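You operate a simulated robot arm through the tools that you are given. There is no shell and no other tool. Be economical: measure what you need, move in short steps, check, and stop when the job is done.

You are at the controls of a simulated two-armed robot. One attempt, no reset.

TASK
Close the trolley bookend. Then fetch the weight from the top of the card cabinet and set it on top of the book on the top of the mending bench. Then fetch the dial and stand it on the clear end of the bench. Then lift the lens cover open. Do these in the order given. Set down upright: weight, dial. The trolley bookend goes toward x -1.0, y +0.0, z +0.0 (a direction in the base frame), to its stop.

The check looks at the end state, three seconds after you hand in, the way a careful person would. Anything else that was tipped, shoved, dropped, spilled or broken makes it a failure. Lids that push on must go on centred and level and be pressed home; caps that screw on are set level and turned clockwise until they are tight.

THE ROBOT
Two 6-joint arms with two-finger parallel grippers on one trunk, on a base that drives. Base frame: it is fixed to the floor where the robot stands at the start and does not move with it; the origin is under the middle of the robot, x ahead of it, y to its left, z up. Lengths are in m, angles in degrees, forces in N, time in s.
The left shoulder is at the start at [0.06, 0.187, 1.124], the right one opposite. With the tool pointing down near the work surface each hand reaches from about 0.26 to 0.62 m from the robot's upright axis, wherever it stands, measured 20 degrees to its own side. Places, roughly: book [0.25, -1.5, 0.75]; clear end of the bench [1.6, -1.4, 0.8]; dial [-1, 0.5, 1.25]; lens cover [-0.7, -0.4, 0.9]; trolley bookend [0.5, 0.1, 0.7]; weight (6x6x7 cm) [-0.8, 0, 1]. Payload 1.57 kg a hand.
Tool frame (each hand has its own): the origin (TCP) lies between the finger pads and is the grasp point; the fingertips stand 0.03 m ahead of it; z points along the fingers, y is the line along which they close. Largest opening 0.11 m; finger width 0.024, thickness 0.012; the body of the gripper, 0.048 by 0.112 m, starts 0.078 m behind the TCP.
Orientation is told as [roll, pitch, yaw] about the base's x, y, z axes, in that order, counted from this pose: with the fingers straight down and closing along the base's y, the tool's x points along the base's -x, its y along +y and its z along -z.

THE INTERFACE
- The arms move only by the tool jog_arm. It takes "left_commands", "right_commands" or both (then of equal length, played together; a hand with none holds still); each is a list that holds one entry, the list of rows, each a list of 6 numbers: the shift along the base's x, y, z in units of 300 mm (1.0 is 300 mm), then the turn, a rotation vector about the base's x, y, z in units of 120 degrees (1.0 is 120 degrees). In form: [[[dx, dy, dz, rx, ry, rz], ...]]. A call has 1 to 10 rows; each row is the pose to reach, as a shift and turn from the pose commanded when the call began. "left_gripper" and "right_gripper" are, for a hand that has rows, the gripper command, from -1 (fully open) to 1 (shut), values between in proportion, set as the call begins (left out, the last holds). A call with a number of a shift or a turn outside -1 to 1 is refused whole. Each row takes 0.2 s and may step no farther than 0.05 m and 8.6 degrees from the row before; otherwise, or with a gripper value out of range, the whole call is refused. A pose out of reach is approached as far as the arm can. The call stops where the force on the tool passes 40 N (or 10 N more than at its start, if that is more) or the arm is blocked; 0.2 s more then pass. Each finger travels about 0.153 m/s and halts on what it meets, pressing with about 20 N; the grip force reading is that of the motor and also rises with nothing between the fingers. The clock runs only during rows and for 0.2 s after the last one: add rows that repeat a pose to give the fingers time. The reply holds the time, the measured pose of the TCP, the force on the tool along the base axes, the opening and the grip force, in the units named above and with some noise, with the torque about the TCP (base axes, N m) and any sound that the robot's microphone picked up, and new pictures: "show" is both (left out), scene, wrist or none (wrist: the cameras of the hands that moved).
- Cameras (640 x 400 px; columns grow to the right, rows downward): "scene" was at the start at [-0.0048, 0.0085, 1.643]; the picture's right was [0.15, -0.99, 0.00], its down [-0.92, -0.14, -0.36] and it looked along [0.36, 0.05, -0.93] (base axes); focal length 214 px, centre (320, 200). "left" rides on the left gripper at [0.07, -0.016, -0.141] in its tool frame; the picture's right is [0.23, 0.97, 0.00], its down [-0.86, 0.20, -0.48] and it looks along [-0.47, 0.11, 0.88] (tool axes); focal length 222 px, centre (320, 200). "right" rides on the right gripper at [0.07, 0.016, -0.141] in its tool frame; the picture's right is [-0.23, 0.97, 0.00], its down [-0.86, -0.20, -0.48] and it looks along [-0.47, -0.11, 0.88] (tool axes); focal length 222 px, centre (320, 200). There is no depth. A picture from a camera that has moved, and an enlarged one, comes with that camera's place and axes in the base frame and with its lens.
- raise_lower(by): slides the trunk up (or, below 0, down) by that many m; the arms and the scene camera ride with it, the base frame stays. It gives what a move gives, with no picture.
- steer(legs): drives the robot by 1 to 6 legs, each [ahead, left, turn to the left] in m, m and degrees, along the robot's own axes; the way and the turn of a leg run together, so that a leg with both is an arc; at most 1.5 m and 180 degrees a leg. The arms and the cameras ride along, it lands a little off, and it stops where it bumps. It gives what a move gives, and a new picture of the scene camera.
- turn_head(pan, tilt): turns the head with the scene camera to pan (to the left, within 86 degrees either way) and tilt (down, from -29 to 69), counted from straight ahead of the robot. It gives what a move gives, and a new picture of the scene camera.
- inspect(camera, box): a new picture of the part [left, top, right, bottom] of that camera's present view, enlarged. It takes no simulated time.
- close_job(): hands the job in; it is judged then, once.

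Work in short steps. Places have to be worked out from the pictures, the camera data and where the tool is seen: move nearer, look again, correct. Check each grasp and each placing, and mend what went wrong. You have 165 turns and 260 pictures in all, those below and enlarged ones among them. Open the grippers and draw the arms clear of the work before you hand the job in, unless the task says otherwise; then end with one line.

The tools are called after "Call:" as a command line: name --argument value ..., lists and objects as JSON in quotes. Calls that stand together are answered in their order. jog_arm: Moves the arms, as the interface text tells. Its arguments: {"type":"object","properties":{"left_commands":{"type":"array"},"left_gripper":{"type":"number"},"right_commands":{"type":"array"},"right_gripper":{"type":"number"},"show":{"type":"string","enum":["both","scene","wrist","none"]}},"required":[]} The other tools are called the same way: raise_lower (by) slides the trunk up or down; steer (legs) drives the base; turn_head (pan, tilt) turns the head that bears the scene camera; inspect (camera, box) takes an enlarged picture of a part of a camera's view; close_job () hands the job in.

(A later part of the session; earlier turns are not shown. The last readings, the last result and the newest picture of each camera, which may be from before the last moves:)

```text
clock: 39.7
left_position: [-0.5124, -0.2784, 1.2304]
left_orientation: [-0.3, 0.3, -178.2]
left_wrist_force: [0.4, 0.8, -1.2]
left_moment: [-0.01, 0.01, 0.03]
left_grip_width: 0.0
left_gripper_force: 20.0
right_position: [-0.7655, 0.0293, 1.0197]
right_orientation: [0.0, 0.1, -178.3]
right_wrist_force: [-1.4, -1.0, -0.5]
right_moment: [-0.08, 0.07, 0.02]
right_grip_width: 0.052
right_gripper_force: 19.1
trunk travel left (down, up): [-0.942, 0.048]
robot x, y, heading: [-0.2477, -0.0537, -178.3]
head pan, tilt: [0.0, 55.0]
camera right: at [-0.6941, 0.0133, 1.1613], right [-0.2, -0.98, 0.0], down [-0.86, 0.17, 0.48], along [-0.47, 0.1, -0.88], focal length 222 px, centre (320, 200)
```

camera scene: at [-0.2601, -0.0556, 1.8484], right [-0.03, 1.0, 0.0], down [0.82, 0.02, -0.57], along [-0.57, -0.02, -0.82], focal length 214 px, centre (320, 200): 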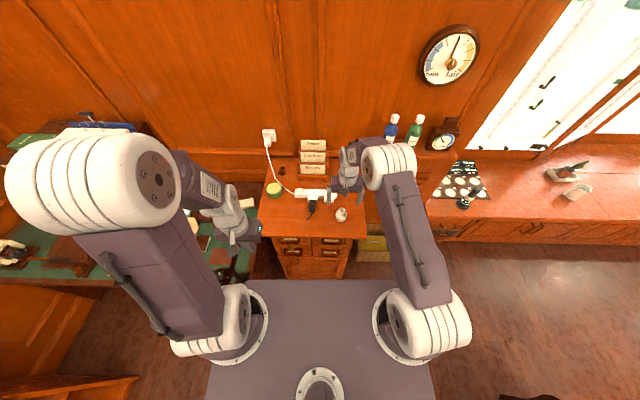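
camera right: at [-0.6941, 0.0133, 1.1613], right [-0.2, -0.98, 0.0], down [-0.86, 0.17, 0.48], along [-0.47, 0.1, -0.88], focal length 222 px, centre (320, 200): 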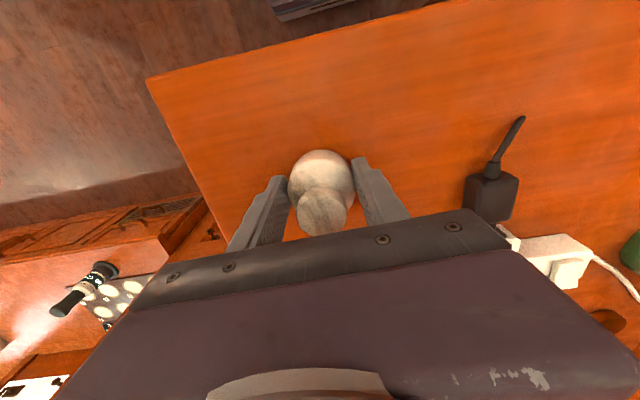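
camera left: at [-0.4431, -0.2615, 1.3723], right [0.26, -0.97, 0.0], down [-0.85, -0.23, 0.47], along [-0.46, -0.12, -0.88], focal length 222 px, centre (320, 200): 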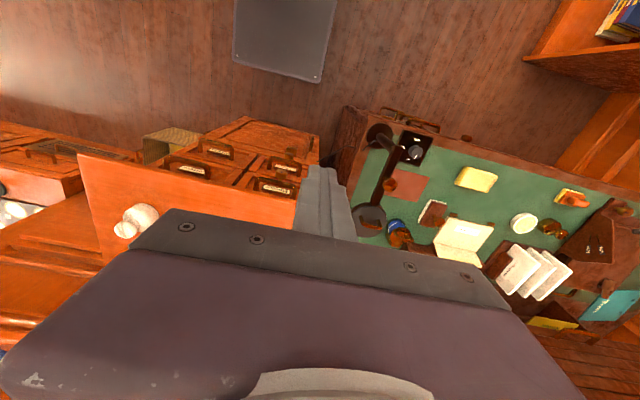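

The grip closed on the body at 0.052 m and the axis is well centred. I lift 0.15 m and check.

Call:
jog_arm --right_commands '[[[0, 0, 0.05, 0, 0, 0], [0, 0, 0.15, 0, 0, 0], [0, 0, 0.3, 0, 0, 0], [0, 0, 0.45, 0, 0, 0], [0.1, 0, 0.55, 0, 0, 0], [0.2, 0, 0.65, 0, 0, 0]]]' --show "wrist"

```text
clock: 41.1
left_position: [-0.5091, -0.2784, 1.2302]
left_orientation: [-0.2, 0.3, -178.1]
left_wrist_force: [0.6, 0.3, -0.6]
left_moment: [0.0, 0.03, 0.02]
left_grip_width: 0.0001
left_gripper_force: 19.8
right_position: [-0.7025, 0.0297, 1.2143]
right_orientation: [0.0, -0.1, -178.3]
right_wrist_force: [0.8, -0.2, -3.8]
right_moment: [0.01, 0.01, 0.01]
right_grip_width: 0.0525
right_gripper_force: 20.1
trunk travel left (down, up): [-0.942, 0.048]
robot x, y, heading: [-0.2485, -0.0569, -178.1]
head pan, tilt: [0.0, 55.0]
camera right: at [-0.6311, 0.0138, 1.3567], right [-0.2, -0.98, 0.0], down [-0.86, 0.17, 0.48], along [-0.47, 0.1, -0.88], focal length 222 px, centre (320, 200)
```

right: 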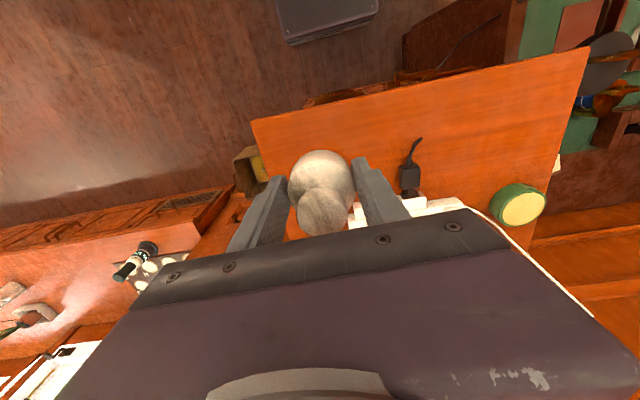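

The weight is held (about 4 N). I back away, turn to face the mending bench at −y, and drive toward the book.

Call:
steer --legs '[[-0.2, 0, 0], [0, 0, 88], [0.5, 0, 0], [0, 0.38, 0]]'

```text
clock: 51.0
left_position: [0.5393, -0.8117, 1.2314]
left_orientation: [-0.2, 0.3, -90.4]
left_wrist_force: [-0.8, 0.2, 0.3]
left_moment: [0.0, -0.04, -0.02]
left_grip_width: 0.0001
left_gripper_force: 20.5
right_position: [0.2245, -0.9936, 1.2127]
right_orientation: [0.1, -0.1, -90.4]
right_wrist_force: [-0.4, 0.6, -3.6]
right_moment: [0.03, -0.05, -0.03]
right_grip_width: 0.0522
right_gripper_force: 19.3
trunk travel left (down, up): [-0.942, 0.048]
robot x, y, heading: [0.3285, -0.5333, -90.5]
head pan, tilt: [0.0, 55.0]
camera scene: at [0.3254, -0.5515, 1.8484], right [-1.0, 0.01, 0.0], down [0.01, 0.82, -0.57], along [0.0, -0.57, -0.82], focal length 214 px, centre (320, 200)
```

scene: 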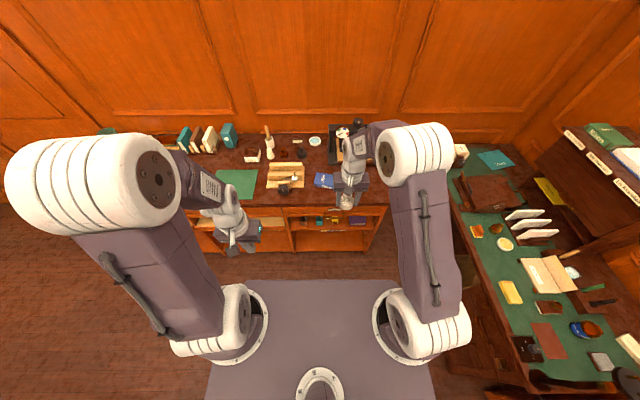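

The blue book is at about (0.30, −1.46). I look at it enlarged.

Call:
inspect --camera "scene" --box '[230, 110, 400, 240]'

Call:
inspect --camera "left" --box '[0, 0, 640, 400]'

```text
3.08 times, centred on (315, 175) of scene
camera zoom: at [0.3254, -0.5515, 1.8484], right [-1.0, 0.01, 0.0], down [0.01, 0.82, -0.57], along [0.0, -0.57, -0.82], focal length 660 px, centre (335, 277)
```

zoom: 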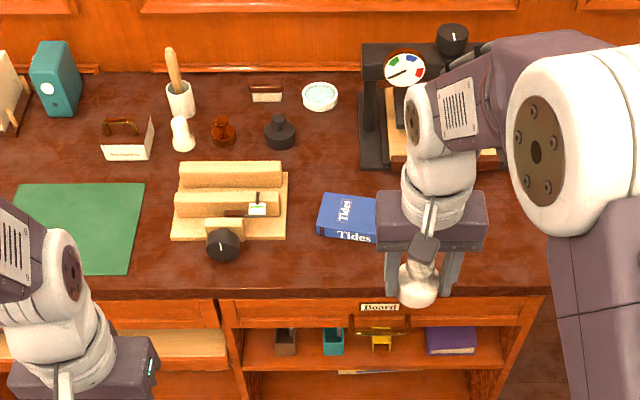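

```text
1.00 times, centred on (320, 200) of left (not enlarged: the box is as wide or as high as the picture)
camera zoom: at [0.5238, -0.7455, 1.3726], right [0.98, 0.22, 0.0], down [0.2, -0.86, 0.47], along [0.1, -0.46, -0.88], focal length 222 px, centre (320, 200)
```

zoom: 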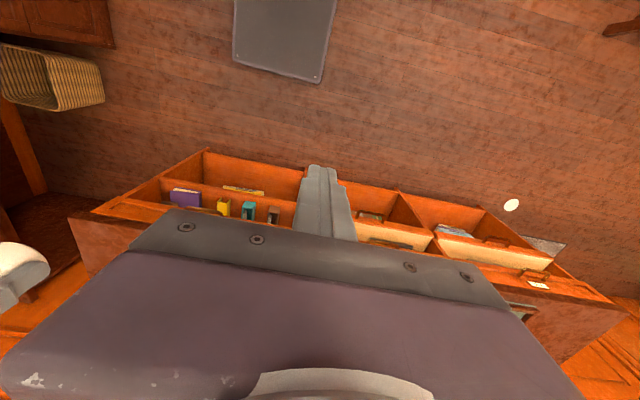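

I drive closer (front of bench at y≈−1.27); the hand stays at z 1.21, above the press.

Call:
steer --legs '[[0.38, 0, 0]]'

Call:
inspect --camera "right" --box '[0, 0, 640, 400]'

Call:
inspect --camera "left" --box '[0, 0, 640, 400]'

```text
clock: 53.4
left_position: [0.539, -1.1872, 1.2308]
left_orientation: [-0.4, 0.4, -90.2]
left_wrist_force: [-0.9, 0.1, 0.4]
left_moment: [-0.01, 0.01, 0.04]
left_grip_width: 0.0
left_gripper_force: 19.7
right_position: [0.2253, -1.3688, 1.2139]
right_orientation: [0.0, -0.1, -90.3]
right_wrist_force: [0.7, 0.7, -4.6]
right_moment: [0.02, -0.02, 0.01]
right_grip_width: 0.0523
right_gripper_force: 20.0
trunk travel left (down, up): [-0.942, 0.048]
robot x, y, heading: [0.3289, -0.9137, -90.4]
head pan, tilt: [0.0, 55.0]
camera scene: at [0.3269, -0.9244, 1.8484], right [-1.0, 0.01, 0.0], down [0.01, 0.82, -0.57], along [0.0, -0.57, -0.82], focal length 214 px, centre (320, 200)
```

scene: 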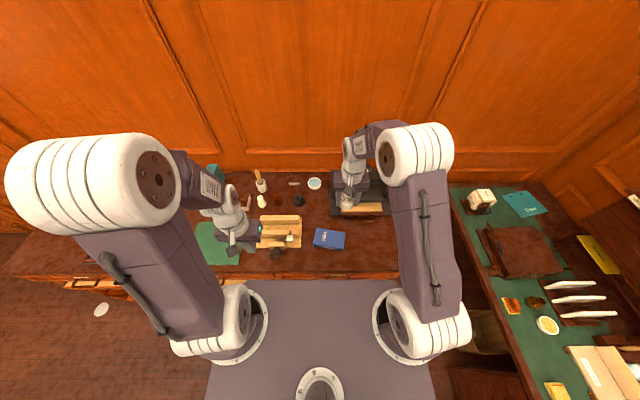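

```text
1.00 times, centred on (320, 200) of right (not enlarged: the box is as wide or as high as the picture)
camera zoom: at [0.2431, -1.3008, 1.3565], right [0.97, -0.23, 0.0], down [-0.21, -0.85, 0.48], along [-0.11, -0.47, -0.88], focal length 222 px, centre (320, 200)
```

zoom: 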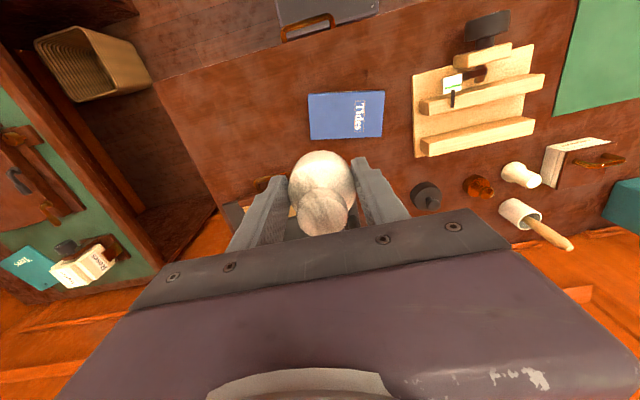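

```text
1.00 times, centred on (320, 200) of left (not enlarged: the box is as wide or as high as the picture)
camera zoom: at [0.5241, -1.1194, 1.3726], right [0.98, 0.22, 0.0], down [0.2, -0.86, 0.47], along [0.1, -0.46, -0.88], focal length 222 px, centre (320, 200)
```

zoom: 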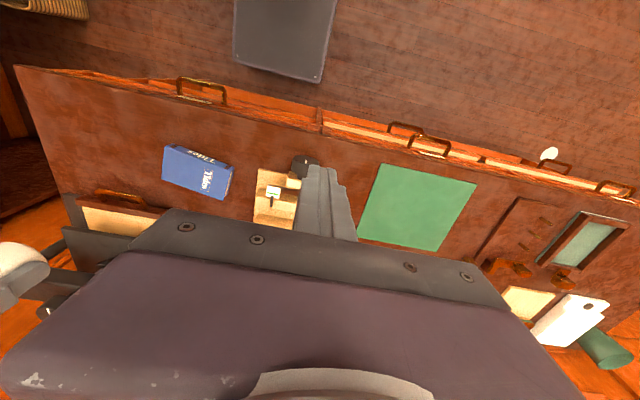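

All three cameras agree: book top at z≈0.86, centre (0.283, −1.384), about 15×10 cm. I move above it and descend to about 4 cm above contact.

Call:
jog_arm --right_commands '[[[0.1, -0.03, 0, 0, 0, 0], [0.193, -0.05, 0, 0, 0, 0], [0.193, -0.05, -0.15, 0, 0, 0], [0.193, -0.05, -0.3, 0, 0, 0], [0.193, -0.05, -0.45, 0, 0, 0], [0.193, -0.05, -0.6, 0, 0, 0], [0.193, -0.05, -0.75, 0, 0, 0], [0.193, -0.05, -0.9, 0, 0, 0]]]'

Call:
inspect --camera "left" --box '[20, 80, 320, 280]'

```text
clock: 55.1
left_position: [0.5407, -1.19, 1.2297]
left_orientation: [-0.3, 0.5, -90.4]
left_wrist_force: [-0.6, -0.5, 0.2]
left_moment: [-0.01, -0.04, -0.01]
left_grip_width: 0.0
left_gripper_force: 20.0
right_position: [0.2816, -1.3869, 0.9428]
right_orientation: [0.0, 0.0, -90.5]
right_wrist_force: [0.8, -0.3, -4.2]
right_moment: [0.03, -0.05, 0.02]
right_grip_width: 0.052
right_gripper_force: 20.2
trunk travel left (down, up): [-0.942, 0.048]
robot x, y, heading: [0.3268, -0.9209, -90.4]
head pan, tilt: [0.0, 55.0]
camera scene: at [0.327, -0.9295, 1.8484], right [-1.0, 0.01, 0.0], down [0.01, 0.82, -0.57], along [0.0, -0.57, -0.82], focal length 214 px, centre (320, 200)
camera right: at [0.2994, -1.3194, 1.0849], right [0.97, -0.23, 0.0], down [-0.21, -0.85, 0.48], along [-0.11, -0.46, -0.88], focal length 222 px, centre (320, 200)
```

scene: 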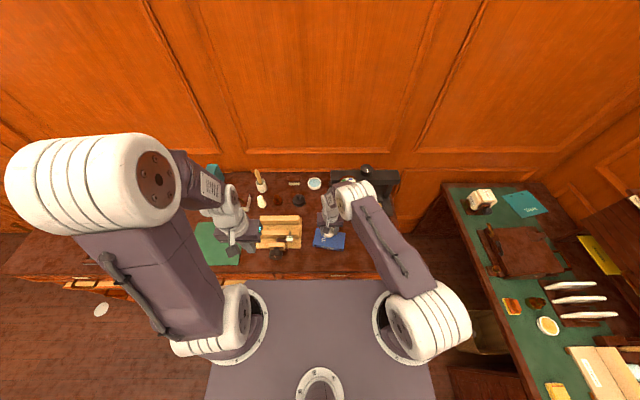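
right: 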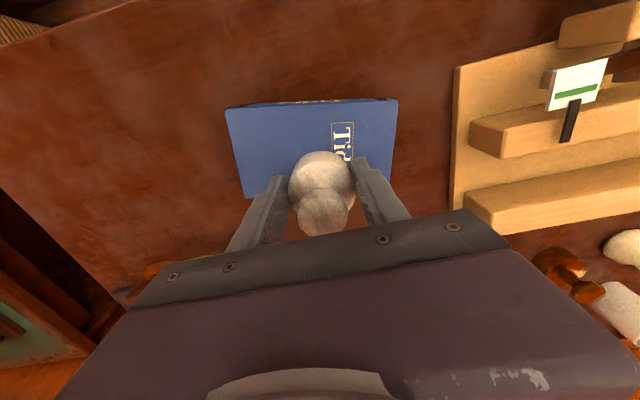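

```text
2.00 times, centred on (170, 180) of left
camera zoom: at [0.5242, -1.1231, 1.3721], right [0.98, 0.22, 0.0], down [0.2, -0.86, 0.47], along [0.1, -0.46, -0.88], focal length 444 px, centre (620, 240)
```

zoom: 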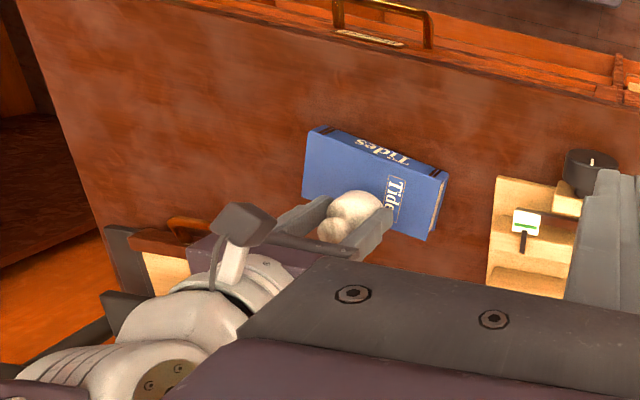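

The weight hangs over the book's centre. I lower it to just above the expected contact.

Call:
jog_arm --right_commands '[[[0, 0.005, -0.07, 0, 0, 0], [0, 0.005, -0.1, 0, 0, 0], [0, 0.005, -0.12, 0, 0, 0], [0, 0.005, -0.13, 0, 0, 0]]]' --show "wrist"

```text
clock: 56.1
left_position: [0.5392, -1.1849, 1.231]
left_orientation: [-0.3, 0.2, -90.2]
left_wrist_force: [0.4, 0.3, -1.0]
left_moment: [0.0, 0.02, -0.01]
left_grip_width: 0.0
left_gripper_force: 20.0
right_position: [0.2837, -1.3844, 0.9094]
right_orientation: [0.0, -0.3, -90.5]
right_wrist_force: [-0.4, 8.5, 19.1]
right_moment: [-0.1, -0.31, 0.07]
right_grip_width: 0.0519
right_gripper_force: 20.1
trunk travel left (down, up): [-0.942, 0.048]
robot x, y, heading: [0.329, -0.9178, -90.5]
head pan, tilt: [0.0, 55.0]
stopped in row 4 (right hand): the force on the tool passed its limit (the readings are from after the stop); the commanded pose is now the measured one
camera right: at [0.3008, -1.316, 1.0517], right [0.97, -0.23, 0.0], down [-0.21, -0.85, 0.48], along [-0.11, -0.47, -0.88], focal length 222 px, centre (320, 200)
```

right: 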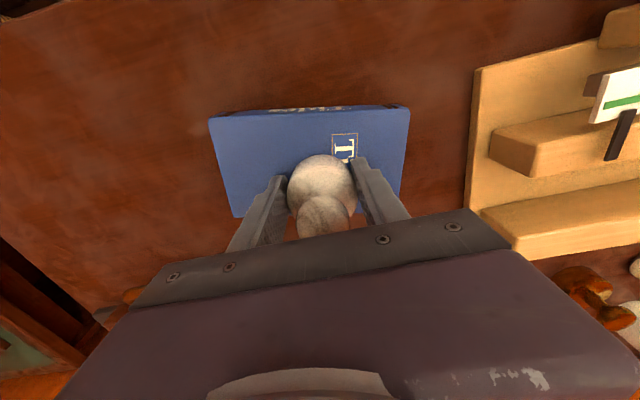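

Contact felt at z≈0.909. I relieve the pressure slightly and check the force before opening.

Call:
jog_arm --right_commands '[[[0, 0, 0.003, 0, 0, 0], [0, 0, 0.006, 0, 0, 0]]]' --show "none"

```text
clock: 56.7
left_position: [0.5393, -1.1864, 1.2313]
left_orientation: [-0.3, 0.3, -90.2]
left_wrist_force: [-0.2, 0.0, 0.8]
left_moment: [-0.01, -0.02, 0.0]
left_grip_width: 0.0001
left_gripper_force: 20.1
right_position: [0.2824, -1.3854, 0.9113]
right_orientation: [0.0, -0.2, -90.3]
right_wrist_force: [1.8, 5.1, 10.6]
right_moment: [-0.16, -0.23, 0.09]
right_grip_width: 0.0519
right_gripper_force: 20.2
trunk travel left (down, up): [-0.942, 0.048]
robot x, y, heading: [0.3254, -0.9153, -90.4]
head pan, tilt: [0.0, 55.0]
```

Still about 10 N of contact, so I rise a touch more and then open.

Call:
jog_arm --right_commands '[[[0, 0, 0.003, 0, 0, 0], [0, 0, 0.006, 0, 0, 0]]]' --show "none"

Call:
jog_arm --right_commands '[[[0, 0, 0, 0, 0, 0], [0, 0, 0, 0, 0, 0], [0, 0, 0, 0, 0, 0]]]' --right_gripper -0.5 --show "wrist"

```text
clock: 57.3
left_position: [0.5385, -1.1903, 1.2295]
left_orientation: [-0.2, 0.5, -90.3]
left_wrist_force: [0.0, -0.1, -0.2]
left_moment: [0.03, -0.02, -0.01]
left_grip_width: 0.0
left_gripper_force: 20.0
right_position: [0.2817, -1.3871, 0.9108]
right_orientation: [0.0, -0.1, -90.4]
right_wrist_force: [0.0, 0.0, -4.8]
right_moment: [0.05, 0.01, -0.01]
right_grip_width: 0.0519
right_gripper_force: 20.1
trunk travel left (down, up): [-0.942, 0.048]
robot x, y, heading: [0.325, -0.9186, -90.3]
head pan, tilt: [0.0, 55.0]
```

```text
clock: 58.1
left_position: [0.5395, -1.1889, 1.2298]
left_orientation: [-0.3, 0.4, -90.2]
left_wrist_force: [-0.3, 0.5, 0.6]
left_moment: [0.0, 0.0, 0.01]
left_grip_width: 0.0
left_gripper_force: 20.0
right_position: [0.2824, -1.3874, 0.9118]
right_orientation: [0.1, -0.2, -90.4]
right_wrist_force: [-0.3, -0.1, -0.2]
right_moment: [0.0, 0.01, 0.03]
right_grip_width: 0.0826
right_gripper_force: 0.0
trunk travel left (down, up): [-0.942, 0.048]
robot x, y, heading: [0.3259, -0.9134, -90.1]
head pan, tilt: [0.0, 55.0]
camera right: at [0.3008, -1.3185, 1.0532], right [0.97, -0.23, 0.0], down [-0.21, -0.85, 0.48], along [-0.11, -0.47, -0.88], focal length 222 px, centre (320, 200)
```

right: 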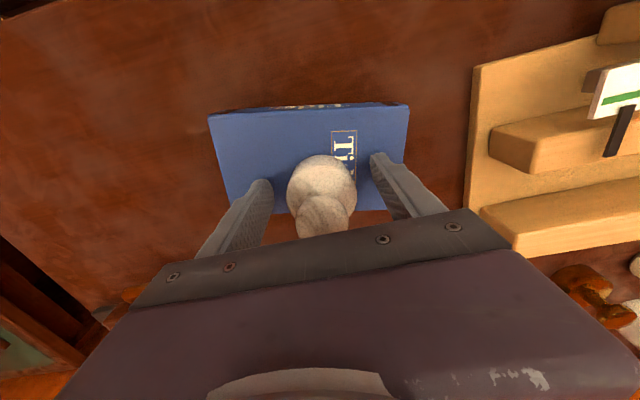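

Released; the weight stands upright on the book. I rise straight up and check.

Call:
jog_arm --right_commands '[[[0, 0, 0.1, 0, 0, 0], [0, 0, 0.25, 0, 0, 0], [0, 0, 0.4, 0, 0, 0], [0, 0, 0.55, 0, 0, 0], [0, 0, 0.7, 0, 0, 0], [0, 0, 0.85, 0, 0, 0], [0, 0, 1.0, 0, 0, 0]]]'

Call:
inspect --camera "left" --box '[70, 100, 320, 250]'

```text
clock: 59.7
left_position: [0.5389, -1.1888, 1.2302]
left_orientation: [-0.3, 0.4, -90.3]
left_wrist_force: [0.5, 0.2, 0.0]
left_moment: [-0.01, -0.02, 0.02]
left_grip_width: 0.0
left_gripper_force: 20.2
right_position: [0.2815, -1.387, 1.2117]
right_orientation: [0.0, -0.1, -90.4]
right_wrist_force: [-0.1, 0.2, 0.4]
right_moment: [-0.01, -0.05, -0.01]
right_grip_width: 0.0823
right_gripper_force: 0.1
trunk travel left (down, up): [-0.942, 0.048]
robot x, y, heading: [0.3248, -0.9158, -90.5]
head pan, tilt: [0.0, 55.0]
camera scene: at [0.3267, -0.9266, 1.8483], right [-1.0, 0.01, 0.0], down [0.01, 0.82, -0.57], along [0.0, -0.57, -0.82], focal length 214 px, centre (320, 200)
camera right: at [0.2996, -1.3196, 1.3531], right [0.97, -0.23, 0.0], down [-0.21, -0.85, 0.48], along [-0.11, -0.47, -0.88], focal length 222 px, centre (320, 200)
```

scene: 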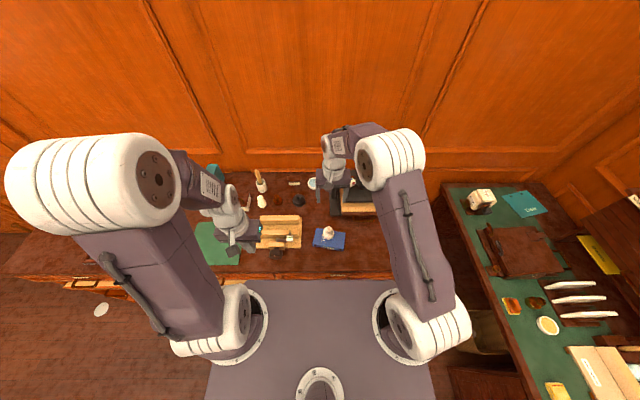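
right: 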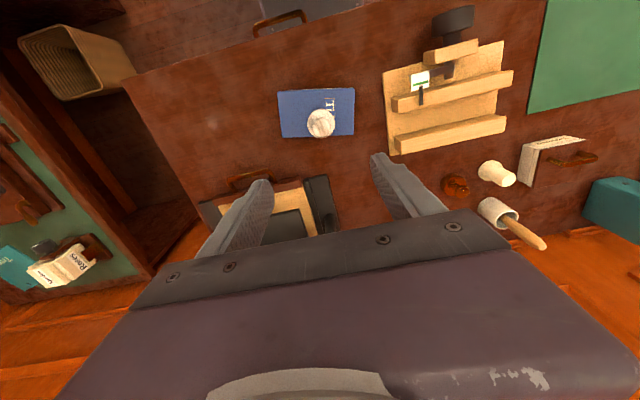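

```text
2.56 times, centred on (195, 175) of left
camera zoom: at [0.524, -1.121, 1.3723], right [0.98, 0.22, 0.0], down [0.2, -0.86, 0.47], along [0.1, -0.46, -0.88], focal length 569 px, centre (640, 264)
```

zoom: 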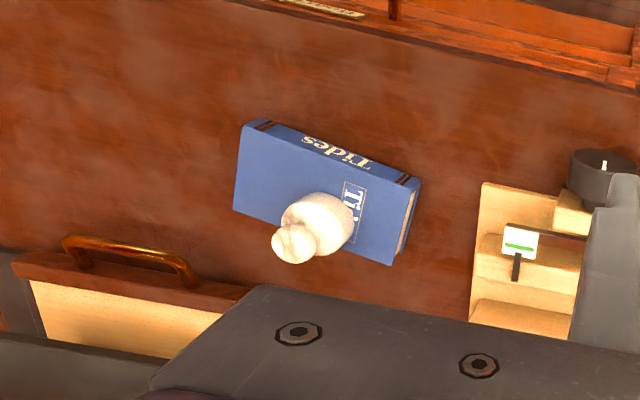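

The weight stands on the book. Next is the dial: I draw the right hand in and up, then back away from the bench.

Call:
jog_arm --right_commands '[[[0, 0.1, 0.1, 0, 0, 0], [-0.1, 0.2, 0.2, 0, 0, 0], [-0.2, 0.3, 0.3, 0, 0, 0], [-0.25, 0.4, 0.35, 0, 0, 0]]]' --show "none"

Call:
steer --legs '[[-0.4, 0, 0], [0, -0.4, 0], [-0.48, 0, 0], [0, 0, -90]]'

```text
refused: row 2 steps farther than a row can; nothing moved
```

```text
clock: 70.4
left_position: [-0.3313, -0.2674, 1.2303]
left_orientation: [-0.3, 0.4, -179.2]
left_wrist_force: [-0.7, 0.4, -0.2]
left_moment: [0.01, -0.01, 0.02]
left_grip_width: 0.0
left_gripper_force: 19.8
right_position: [-0.5384, -0.014, 1.2102]
right_orientation: [0.0, -0.1, -179.3]
right_wrist_force: [0.4, 0.3, -0.2]
right_moment: [0.01, 0.01, -0.02]
right_grip_width: 0.0827
right_gripper_force: 0.1
trunk travel left (down, up): [-0.942, 0.048]
robot x, y, heading: [-0.0654, -0.0455, -179.4]
head pan, tilt: [0.0, 55.0]
camera scene: at [-0.0762, -0.0483, 1.8484], right [-0.01, 1.0, 0.0], down [0.82, 0.01, -0.57], along [-0.57, -0.01, -0.82], focal length 214 px, centre (320, 200)
```

scene: 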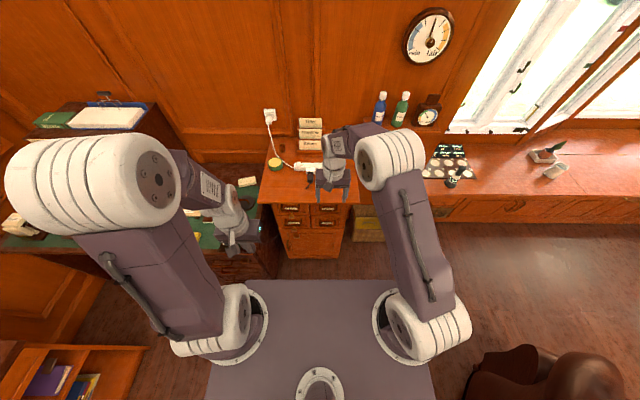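

The driving went fine though the retract was refused. I redo the retract with smaller steps, then drive ahead and right.

Call:
jog_arm --right_commands '[[[0.08, 0.05, 0.1, 0, 0, 0], [0.16, 0.1, 0.2, 0, 0, 0], [0.24, 0.2, 0.25, 0, 0, 0], [0.3, 0.3, 0.3, 0, 0, 0]]]' --show "none"

Call:
steer --legs '[[0.22, 0, 0], [0, -0.4, 0]]'

```text
clock: 71.4
left_position: [-0.3318, -0.265, 1.2317]
left_orientation: [-0.2, 0.4, -179.1]
left_wrist_force: [0.1, -0.3, -0.2]
left_moment: [0.01, 0.03, -0.03]
left_grip_width: 0.0002
left_gripper_force: 20.0
right_position: [-0.4459, 0.0798, 1.2994]
right_orientation: [0.2, -0.2, -179.2]
right_wrist_force: [-0.3, -0.8, -0.4]
right_moment: [0.02, -0.02, 0.02]
right_grip_width: 0.0827
right_gripper_force: 0.1
trunk travel left (down, up): [-0.942, 0.048]
robot x, y, heading: [-0.0628, -0.0488, -179.3]
head pan, tilt: [0.0, 55.0]
```

```text
clock: 75.2
left_position: [-0.5566, 0.1264, 1.231]
left_orientation: [-0.5, 0.4, -178.8]
left_wrist_force: [0.3, -0.2, -0.4]
left_moment: [0.03, -0.02, 0.01]
left_grip_width: 0.0001
left_gripper_force: 19.8
right_position: [-0.6727, 0.4691, 1.301]
right_orientation: [-0.1, -0.2, -178.9]
right_wrist_force: [-0.2, -0.1, 0.3]
right_moment: [0.05, -0.02, -0.03]
right_grip_width: 0.0824
right_gripper_force: 0.1
trunk travel left (down, up): [-0.942, 0.048]
robot x, y, heading: [-0.2862, 0.3489, -179.1]
head pan, tilt: [0.0, 55.0]
camera scene: at [-0.3014, 0.3451, 1.8484], right [-0.02, 1.0, 0.0], down [0.82, 0.02, -0.57], along [-0.57, -0.01, -0.82], focal length 214 px, centre (320, 200)
```

scene: 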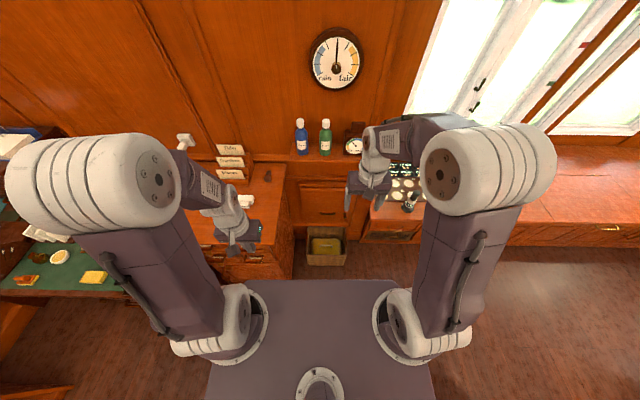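

Dial face triangulates to about (−1.05, 0.484, 1.195). I zoom in on the shelf with both cameras.

Call:
inspect --camera "scene" --box '[280, 100, 400, 180]'

Call:
inspect --camera "left" --box '[0, 0, 640, 400]'

Call:
inspect --camera "right" --box '[0, 0, 640, 400]'

```text
5.00 times, centred on (340, 140) of scene
camera zoom: at [-0.3014, 0.3451, 1.8484], right [-0.02, 1.0, 0.0], down [0.82, 0.02, -0.57], along [-0.57, -0.01, -0.82], focal length 1072 px, centre (220, 500)
```

zoom: 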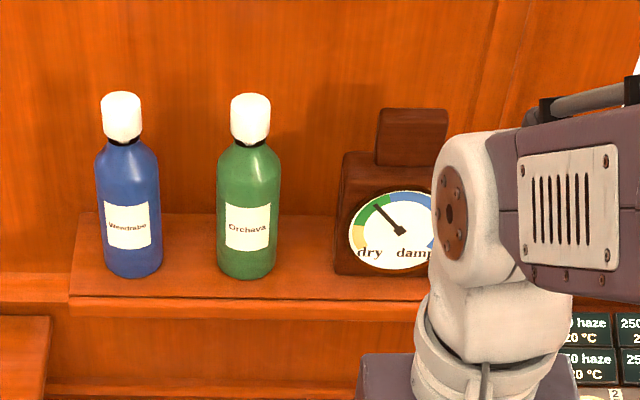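

```text
1.00 times, centred on (320, 200) of left (not enlarged: the box is as wide or as high as the picture)
camera zoom: at [-0.4881, 0.142, 1.3718], right [0.25, -0.97, -0.01], down [-0.85, -0.22, 0.47], along [-0.46, -0.11, -0.88], focal length 222 px, centre (320, 200)
```

zoom: 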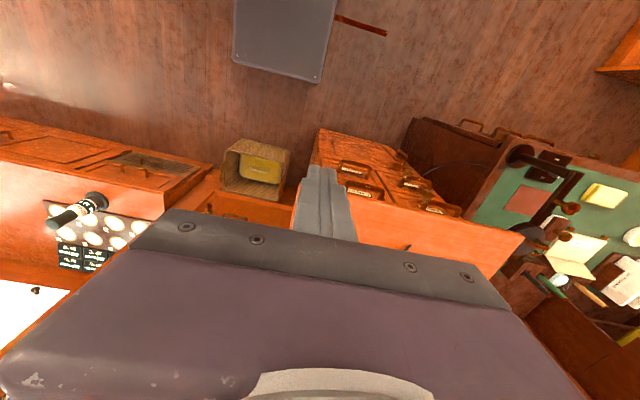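

```text
1.00 times, centred on (320, 200) of right (not enlarged: the box is as wide or as high as the picture)
camera zoom: at [-0.6017, 0.4526, 1.442], right [-0.21, -0.98, 0.0], down [-0.86, 0.18, 0.48], along [-0.47, 0.1, -0.88], focal length 222 px, centre (320, 200)
```

zoom: 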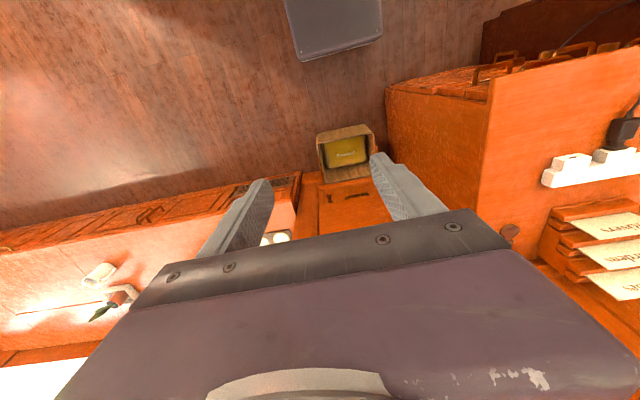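

The dial is a box about 0.107 m wide with a 0.063 m wide tab on top (tab centre near x −1.08, y 0.494, z 1.275). The wall clock above makes a straight-down grasp tight, so I tilt the hand 60° toward the wall and grip the tab from the front.

Call:
jog_arm --right_commands '[[[0, 0, 0.02, 0, 0.0625, 0], [0, 0, 0.04, 0, 0.125, 0], [0, 0, 0.06, 0, 0.1875, 0], [0, 0, 0.08, 0, 0.25, 0], [0, 0, 0.1, 0, 0.3125, 0], [0, 0, 0.12, 0, 0.375, 0], [0, 0, 0.14, 0, 0.4375, 0], [0, 0, 0.16, 0, 0.5, 0]]]'

```text
clock: 77.0
left_position: [-0.5567, 0.1293, 1.23]
left_orientation: [-0.3, 0.5, -178.8]
left_wrist_force: [0.8, 0.0, 0.0]
left_moment: [0.01, -0.02, 0.0]
left_grip_width: 0.0002
left_gripper_force: 20.2
right_position: [-0.7503, 0.4282, 1.3452]
right_orientation: [-2.5, -59.9, -177.4]
right_wrist_force: [-1.5, 0.0, 0.6]
right_moment: [-0.01, -0.02, -0.03]
right_grip_width: 0.0826
right_gripper_force: 0.1
right hand out of reach, approached as far as the arm can: row 5, 6, 7, 8
trunk travel left (down, up): [-0.942, 0.048]
robot x, y, heading: [-0.2894, 0.3492, -179.2]
head pan, tilt: [0.0, 55.0]
camera scene: at [-0.3032, 0.3472, 1.8484], right [-0.02, 1.0, 0.0], down [0.82, 0.02, -0.57], along [-0.57, -0.01, -0.82], focal length 214 px, centre (320, 200)
camera right: at [-0.5913, 0.4114, 1.3561], right [-0.11, -0.98, 0.17], down [-0.02, 0.18, 0.98], along [-0.99, 0.1, -0.03], focal length 222 px, centre (320, 200)
```

scene: 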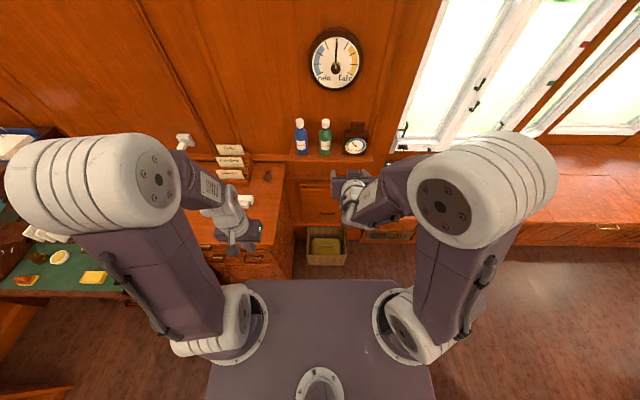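
right: 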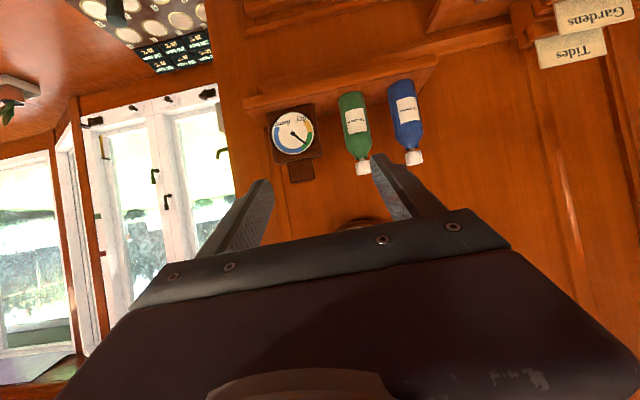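

The wrist view confirms the tab at (−1.075, 0.491, 1.275). I drive 0.2 m nearer.

Call:
steer --legs '[[0.2, 0, 0]]'

Call:
jog_arm --right_commands '[[[0, 0, 0, 0, 0, 0], [0, 0, 0, 0, 0, 0]]]' --right_gripper -0.66 --show "wrist"

```text
clock: 78.6
left_position: [-0.7514, 0.1259, 1.2321]
left_orientation: [-0.2, 0.3, -178.9]
left_wrist_force: [-0.4, 0.6, 0.6]
left_moment: [0.02, 0.04, 0.0]
left_grip_width: 0.0
left_gripper_force: 19.9
right_position: [-0.9437, 0.4265, 1.3484]
right_orientation: [-2.4, -60.1, -177.6]
right_wrist_force: [0.1, 0.1, 0.3]
right_moment: [-0.01, 0.01, 0.01]
right_grip_width: 0.0824
right_gripper_force: 0.1
trunk travel left (down, up): [-0.942, 0.048]
robot x, y, heading: [-0.4871, 0.3434, -179.1]
head pan, tilt: [0.0, 55.0]
camera scene: at [-0.4944, 0.345, 1.8484], right [-0.02, 1.0, 0.0], down [0.82, 0.02, -0.58], along [-0.58, -0.01, -0.82], focal length 214 px, centre (320, 200)
```

scene: 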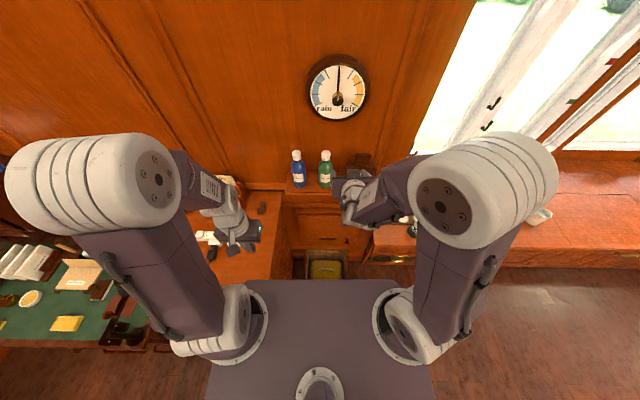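

```text
clock: 79.2
left_position: [-0.7547, 0.1252, 1.2311]
left_orientation: [-0.3, 0.3, -178.9]
left_wrist_force: [-0.5, 0.0, 0.1]
left_moment: [-0.01, 0.02, 0.03]
left_grip_width: 0.0001
left_gripper_force: 20.2
right_position: [-0.9459, 0.4263, 1.3465]
right_orientation: [-2.4, -59.9, -177.5]
right_wrist_force: [0.9, -0.9, 0.1]
right_moment: [0.0, 0.04, 0.01]
right_grip_width: 0.0914
right_gripper_force: 0.0
trunk travel left (down, up): [-0.942, 0.048]
robot x, y, heading: [-0.4931, 0.3443, -178.9]
head pan, tilt: [0.0, 55.0]
camera right: at [-0.7872, 0.4091, 1.3569], right [-0.11, -0.98, 0.18], down [-0.01, 0.18, 0.98], along [-0.99, 0.1, -0.03], focal length 222 px, centre (320, 200)
```

right: 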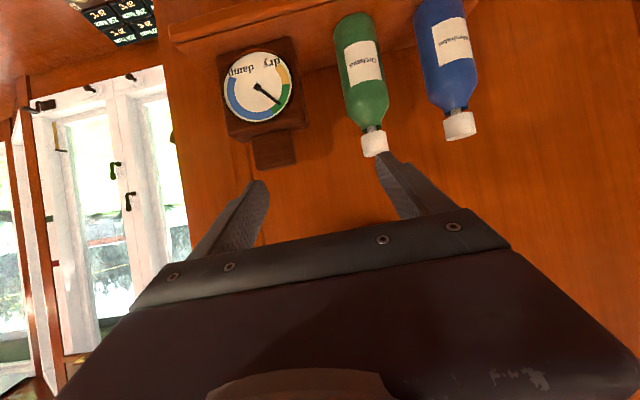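

The tab refines to (−1.077, 0.489, 1.271). I line up in front of it, short of contact, and look.

Call:
jog_arm --right_commands '[[[0, 0.1, -0.1, 0, 0, 0], [-0.05, 0.21, -0.2, 0, 0, 0], [-0.15, 0.21, -0.205, 0, 0, 0]]]'

Call:
inspect --camera "scene" --box '[280, 110, 420, 230]'

```text
clock: 80.0
left_position: [-0.7549, 0.1253, 1.2303]
left_orientation: [-0.3, 0.5, -178.9]
left_wrist_force: [0.0, 0.4, 0.0]
left_moment: [-0.04, 0.03, -0.03]
left_grip_width: 0.0001
left_gripper_force: 19.8
right_position: [-1.0017, 0.4849, 1.3006]
right_orientation: [-4.8, -59.4, -175.6]
right_wrist_force: [0.3, -0.1, 0.0]
right_moment: [0.01, -0.01, 0.0]
right_grip_width: 0.0916
right_gripper_force: 0.0
right hand out of reach, approached as far as the arm can: row 1, 2, 3
trunk travel left (down, up): [-0.942, 0.048]
robot x, y, heading: [-0.4875, 0.3448, -179.0]
head pan, tilt: [0.0, 55.0]
camera scene: at [-0.4998, 0.345, 1.8484], right [-0.02, 1.0, 0.0], down [0.82, 0.02, -0.57], along [-0.57, -0.01, -0.82], focal length 214 px, centre (320, 200)
camera right: at [-0.8431, 0.4668, 1.3122], right [-0.11, -0.98, 0.15], down [-0.02, 0.16, 0.99], along [-0.99, 0.11, -0.04], focal length 222 px, centre (320, 200)
```

scene: 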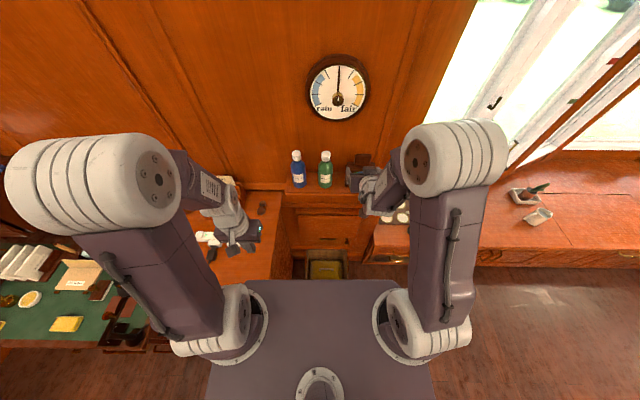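
right: 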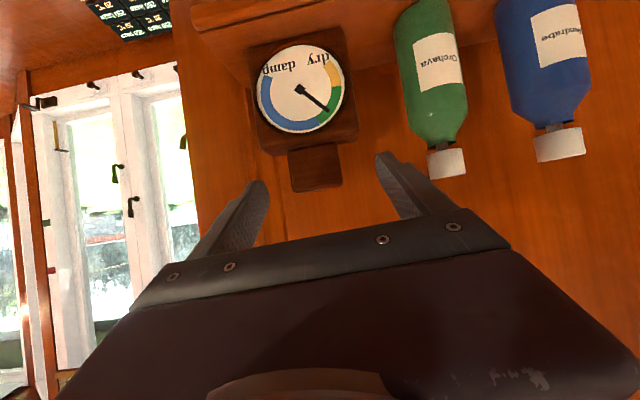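

```text
3.33 times, centred on (350, 170) of scene
camera zoom: at [-0.4998, 0.345, 1.8484], right [-0.02, 1.0, 0.0], down [0.82, 0.02, -0.57], along [-0.57, -0.01, -0.82], focal length 715 px, centre (220, 300)
```

zoom: 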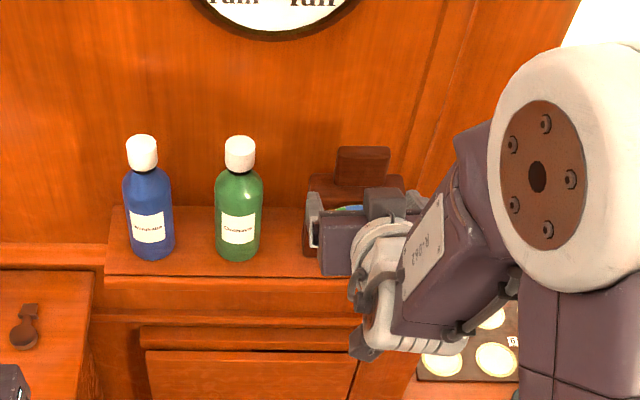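

The arm is near a wrist limit in this pose. I back off 0.12 m and lower the trunk a bit so that the forearm is more level.

Call:
steer --legs '[[-0.12, 0, 0]]'

Call:
raise_lower --by -0.15

Call:
jog_arm --right_commands '[[[0, 0, 0.1, 0, 0, 0], [0, 0, 0.2, 0, 0, 0], [0, 0, 0.3, 0, 0, 0], [0, 0, 0.45, 0, 0, 0]]]' --show "wrist"

```text
clock: 81.2
left_position: [-0.6421, 0.1284, 1.2289]
left_orientation: [-0.3, 0.7, -178.8]
left_wrist_force: [0.7, -0.7, -0.7]
left_moment: [0.02, -0.04, 0.0]
left_grip_width: 0.0002
left_gripper_force: 19.9
right_position: [-0.8874, 0.488, 1.2986]
right_orientation: [-4.9, -59.1, -175.6]
right_wrist_force: [1.0, -0.5, 0.5]
right_moment: [0.02, 0.0, 0.01]
right_grip_width: 0.0913
right_gripper_force: 0.0
trunk travel left (down, up): [-0.942, 0.048]
robot x, y, heading: [-0.3682, 0.3447, -178.9]
head pan, tilt: [0.0, 55.0]
camera scene: at [-0.3875, 0.3471, 1.8483], right [-0.02, 1.0, 0.0], down [0.82, 0.02, -0.57], along [-0.57, -0.01, -0.82], focal length 214 px, centre (320, 200)
```

scene: 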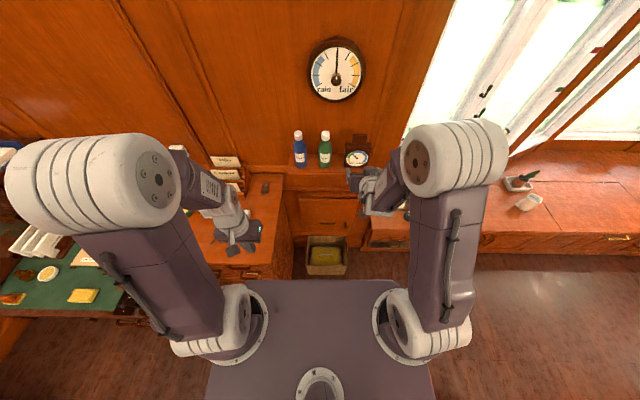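

```text
clock: 83.0
left_position: [-0.6376, 0.1282, 1.0799]
left_orientation: [-0.3, 0.5, -178.9]
left_wrist_force: [0.9, 0.0, 0.9]
left_moment: [0.01, -0.01, 0.05]
left_grip_width: 0.0
left_gripper_force: 19.8
right_position: [-0.8833, 0.4863, 1.1504]
right_orientation: [-4.8, -59.3, -175.6]
right_wrist_force: [0.1, 0.4, 0.4]
right_moment: [0.01, 0.01, 0.01]
right_grip_width: 0.0914
right_gripper_force: 0.0
trunk travel left (down, up): [-0.792, 0.198]
robot x, y, heading: [-0.3694, 0.3499, -178.8]
head pan, tilt: [0.0, 55.0]
```

```text
clock: 84.0
left_position: [-0.6353, 0.1276, 1.0805]
left_orientation: [-0.4, 0.3, -178.7]
left_wrist_force: [0.6, -0.1, -0.4]
left_moment: [0.0, 0.03, 0.0]
left_grip_width: 0.0
left_gripper_force: 20.1
right_position: [-0.8808, 0.4887, 1.2871]
right_orientation: [-4.9, -59.4, -175.5]
right_wrist_force: [0.5, 0.3, 0.0]
right_moment: [0.02, -0.01, 0.01]
right_grip_width: 0.0914
right_gripper_force: 0.1
trunk travel left (down, up): [-0.792, 0.198]
robot x, y, heading: [-0.3669, 0.3489, -178.8]
head pan, tilt: [0.0, 55.0]
camera right: at [-0.7222, 0.4709, 1.2982], right [-0.11, -0.98, 0.15], down [-0.02, 0.16, 0.99], along [-0.99, 0.11, -0.04], focal length 222 px, centre (320, 200)
```

right: 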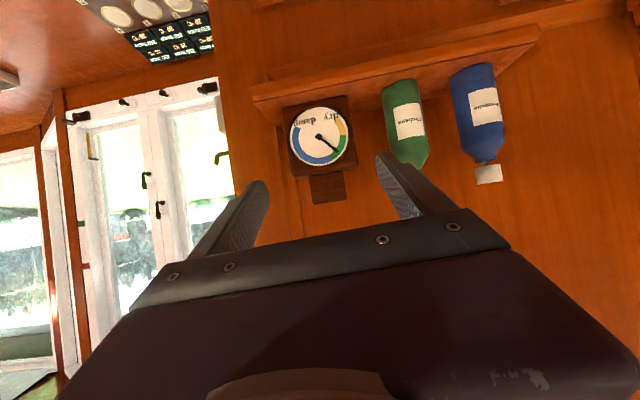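

Now the pose is reachable. I straighten the small twist and advance to just in front of the tab.

Call:
jog_arm --right_commands '[[[-0.13, 0.003, 0, -0.021, 0, 0], [-0.26, 0.005, 0, -0.021, 0, 0], [-0.35, 0.007, 0, -0.021, 0, 0]]]'

```text
clock: 84.8
left_position: [-0.6372, 0.1273, 1.0792]
left_orientation: [-0.3, 0.4, -178.8]
left_wrist_force: [-0.3, 0.0, 0.0]
left_moment: [-0.01, -0.02, 0.01]
left_grip_width: 0.0002
left_gripper_force: 19.9
right_position: [-0.987, 0.4905, 1.2843]
right_orientation: [0.1, -59.4, -179.8]
right_wrist_force: [-0.1, 0.2, 0.1]
right_moment: [-0.01, 0.02, -0.02]
right_grip_width: 0.0914
right_gripper_force: 0.0
trunk travel left (down, up): [-0.792, 0.198]
robot x, y, heading: [-0.366, 0.3461, -179.0]
head pan, tilt: [0.0, 55.0]
camera scene: at [-0.3821, 0.3471, 1.6984], right [-0.02, 1.0, 0.0], down [0.82, 0.02, -0.57], along [-0.57, -0.01, -0.82], focal length 214 px, centre (320, 200)
camera right: at [-0.8297, 0.4728, 1.297], right [-0.11, -0.97, 0.2], down [-0.02, 0.2, 0.98], along [-0.99, 0.1, -0.05], focal length 222 px, centre (320, 200)
```

scene: 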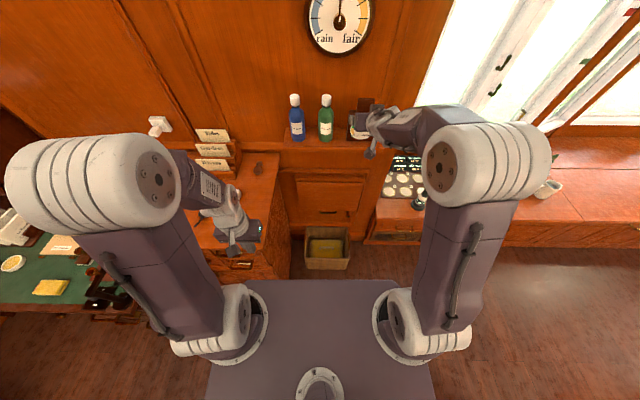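
right: 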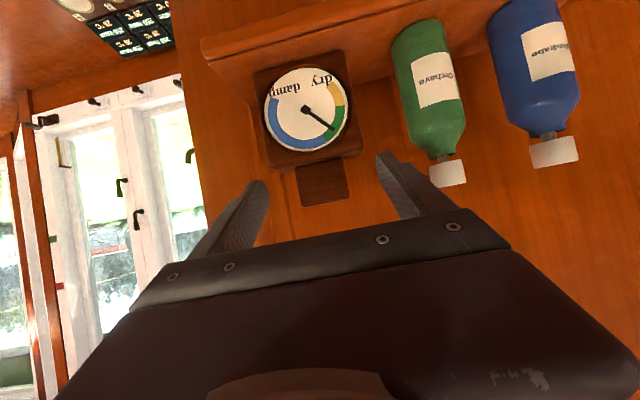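

Orientation is now true and the tab is centred between the fingers. I advance 9.5 cm over the box top and check.

Call:
jog_arm --right_commands '[[[-0.1, 0, -0.005, 0, 0, 0], [-0.2, 0, -0.01, 0, 0, 0], [-0.27, 0, -0.013, 0, 0, 0], [-0.315, 0, -0.013, 0, 0, 0]]]'

Call:
inspect --camera "scene" --box '[320, 70, 440, 170]'

```text
clock: 85.8
left_position: [-0.636, 0.1276, 1.0812]
left_orientation: [-0.3, 0.6, -178.8]
left_wrist_force: [0.0, 0.0, 0.2]
left_moment: [-0.02, -0.03, 0.01]
left_grip_width: 0.0
left_gripper_force: 19.7
right_position: [-1.0831, 0.4897, 1.2795]
right_orientation: [0.1, -59.4, -179.9]
right_wrist_force: [-0.3, -0.7, -0.3]
right_moment: [0.01, 0.0, 0.01]
right_grip_width: 0.0911
right_gripper_force: 0.1
trunk travel left (down, up): [-0.792, 0.198]
robot x, y, heading: [-0.3706, 0.3481, -178.6]
head pan, tilt: [0.0, 55.0]
camera scene: at [-0.3824, 0.3473, 1.6984], right [-0.02, 1.0, 0.0], down [0.82, 0.02, -0.57], along [-0.57, -0.01, -0.82], focal length 214 px, centre (320, 200)
camera right: at [-0.9245, 0.4727, 1.2923], right [-0.11, -0.97, 0.2], down [-0.02, 0.2, 0.98], along [-0.99, 0.1, -0.05], focal length 222 px, centre (320, 200)
```

scene: 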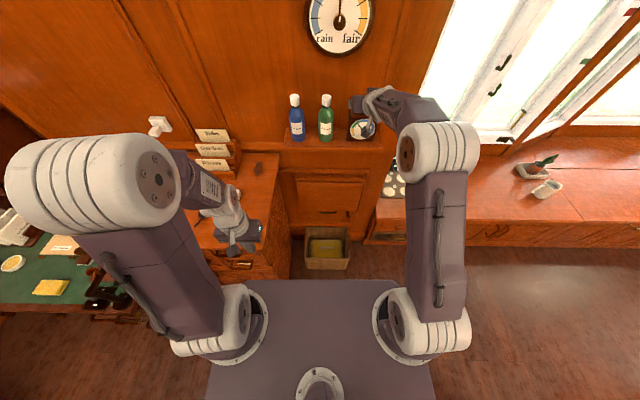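
right: 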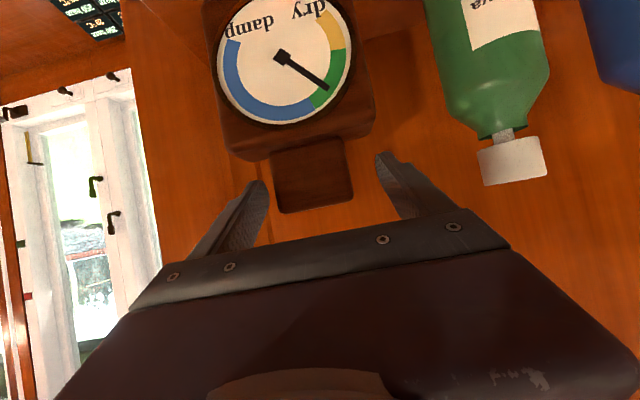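

```text
4.00 times, centred on (380, 120) of scene
camera zoom: at [-0.3824, 0.3473, 1.6984], right [-0.02, 1.0, 0.0], down [0.82, 0.02, -0.57], along [-0.57, -0.01, -0.82], focal length 858 px, centre (80, 520)
```

zoom: 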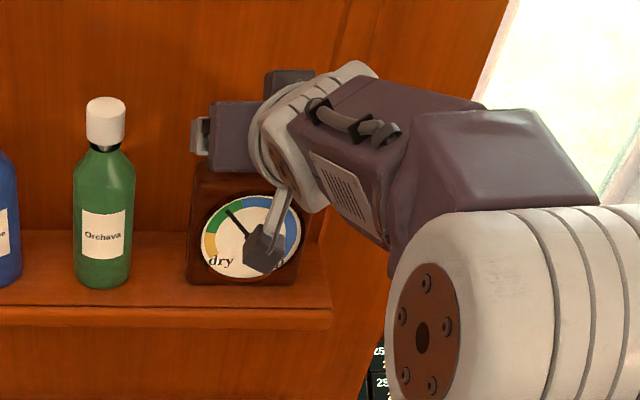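

The fingers straddle the tab. I go 7 mm deeper (still clear of the wall) and close.

Call:
jog_arm --right_commands '[[[-0.023, 0.002, 0, 0, 0, 0]]]' --show "none"

Call:
jog_arm --right_commands '[[[0, 0, 0, 0, 0, 0], [0, 0, 0, 0, 0, 0], [0, 0, 0, 0, 0, 0], [0, 0, 0, 0, 0, 0]]]' --right_gripper 1 --show "wrist"

```text
clock: 86.2
left_position: [-0.6374, 0.1284, 1.0802]
left_orientation: [-0.3, 0.5, -178.9]
left_wrist_force: [0.0, -0.3, -0.5]
left_moment: [-0.02, 0.01, -0.03]
left_grip_width: 0.0
left_gripper_force: 19.6
right_position: [-1.0898, 0.4899, 1.2802]
right_orientation: [0.0, -59.4, -179.8]
right_wrist_force: [0.5, -0.5, -0.6]
right_moment: [0.03, 0.0, 0.02]
right_grip_width: 0.0913
right_gripper_force: 0.1
trunk travel left (down, up): [-0.792, 0.198]
robot x, y, heading: [-0.365, 0.3525, -179.0]
head pan, tilt: [0.0, 55.0]
```

```text
clock: 87.2
left_position: [-0.6376, 0.1277, 1.0795]
left_orientation: [-0.3, 0.4, -178.8]
left_wrist_force: [0.7, -0.2, -0.4]
left_moment: [-0.02, -0.01, 0.03]
left_grip_width: 0.0002
left_gripper_force: 19.7
right_position: [-1.0885, 0.4913, 1.2802]
right_orientation: [0.1, -59.4, -179.7]
right_wrist_force: [-1.0, 0.6, 0.3]
right_moment: [0.02, 0.07, -0.06]
right_grip_width: 0.0597
right_gripper_force: 20.0
trunk travel left (down, up): [-0.792, 0.198]
robot x, y, heading: [-0.3656, 0.3464, -178.7]
head pan, tilt: [0.0, 55.0]
camera right: at [-0.9306, 0.4735, 1.293], right [-0.11, -0.97, 0.2], down [-0.02, 0.2, 0.98], along [-0.99, 0.1, -0.05], focal length 222 px, centre (320, 200)
```

right: 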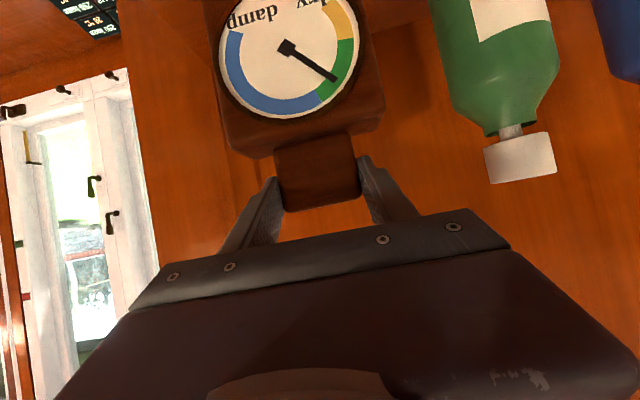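

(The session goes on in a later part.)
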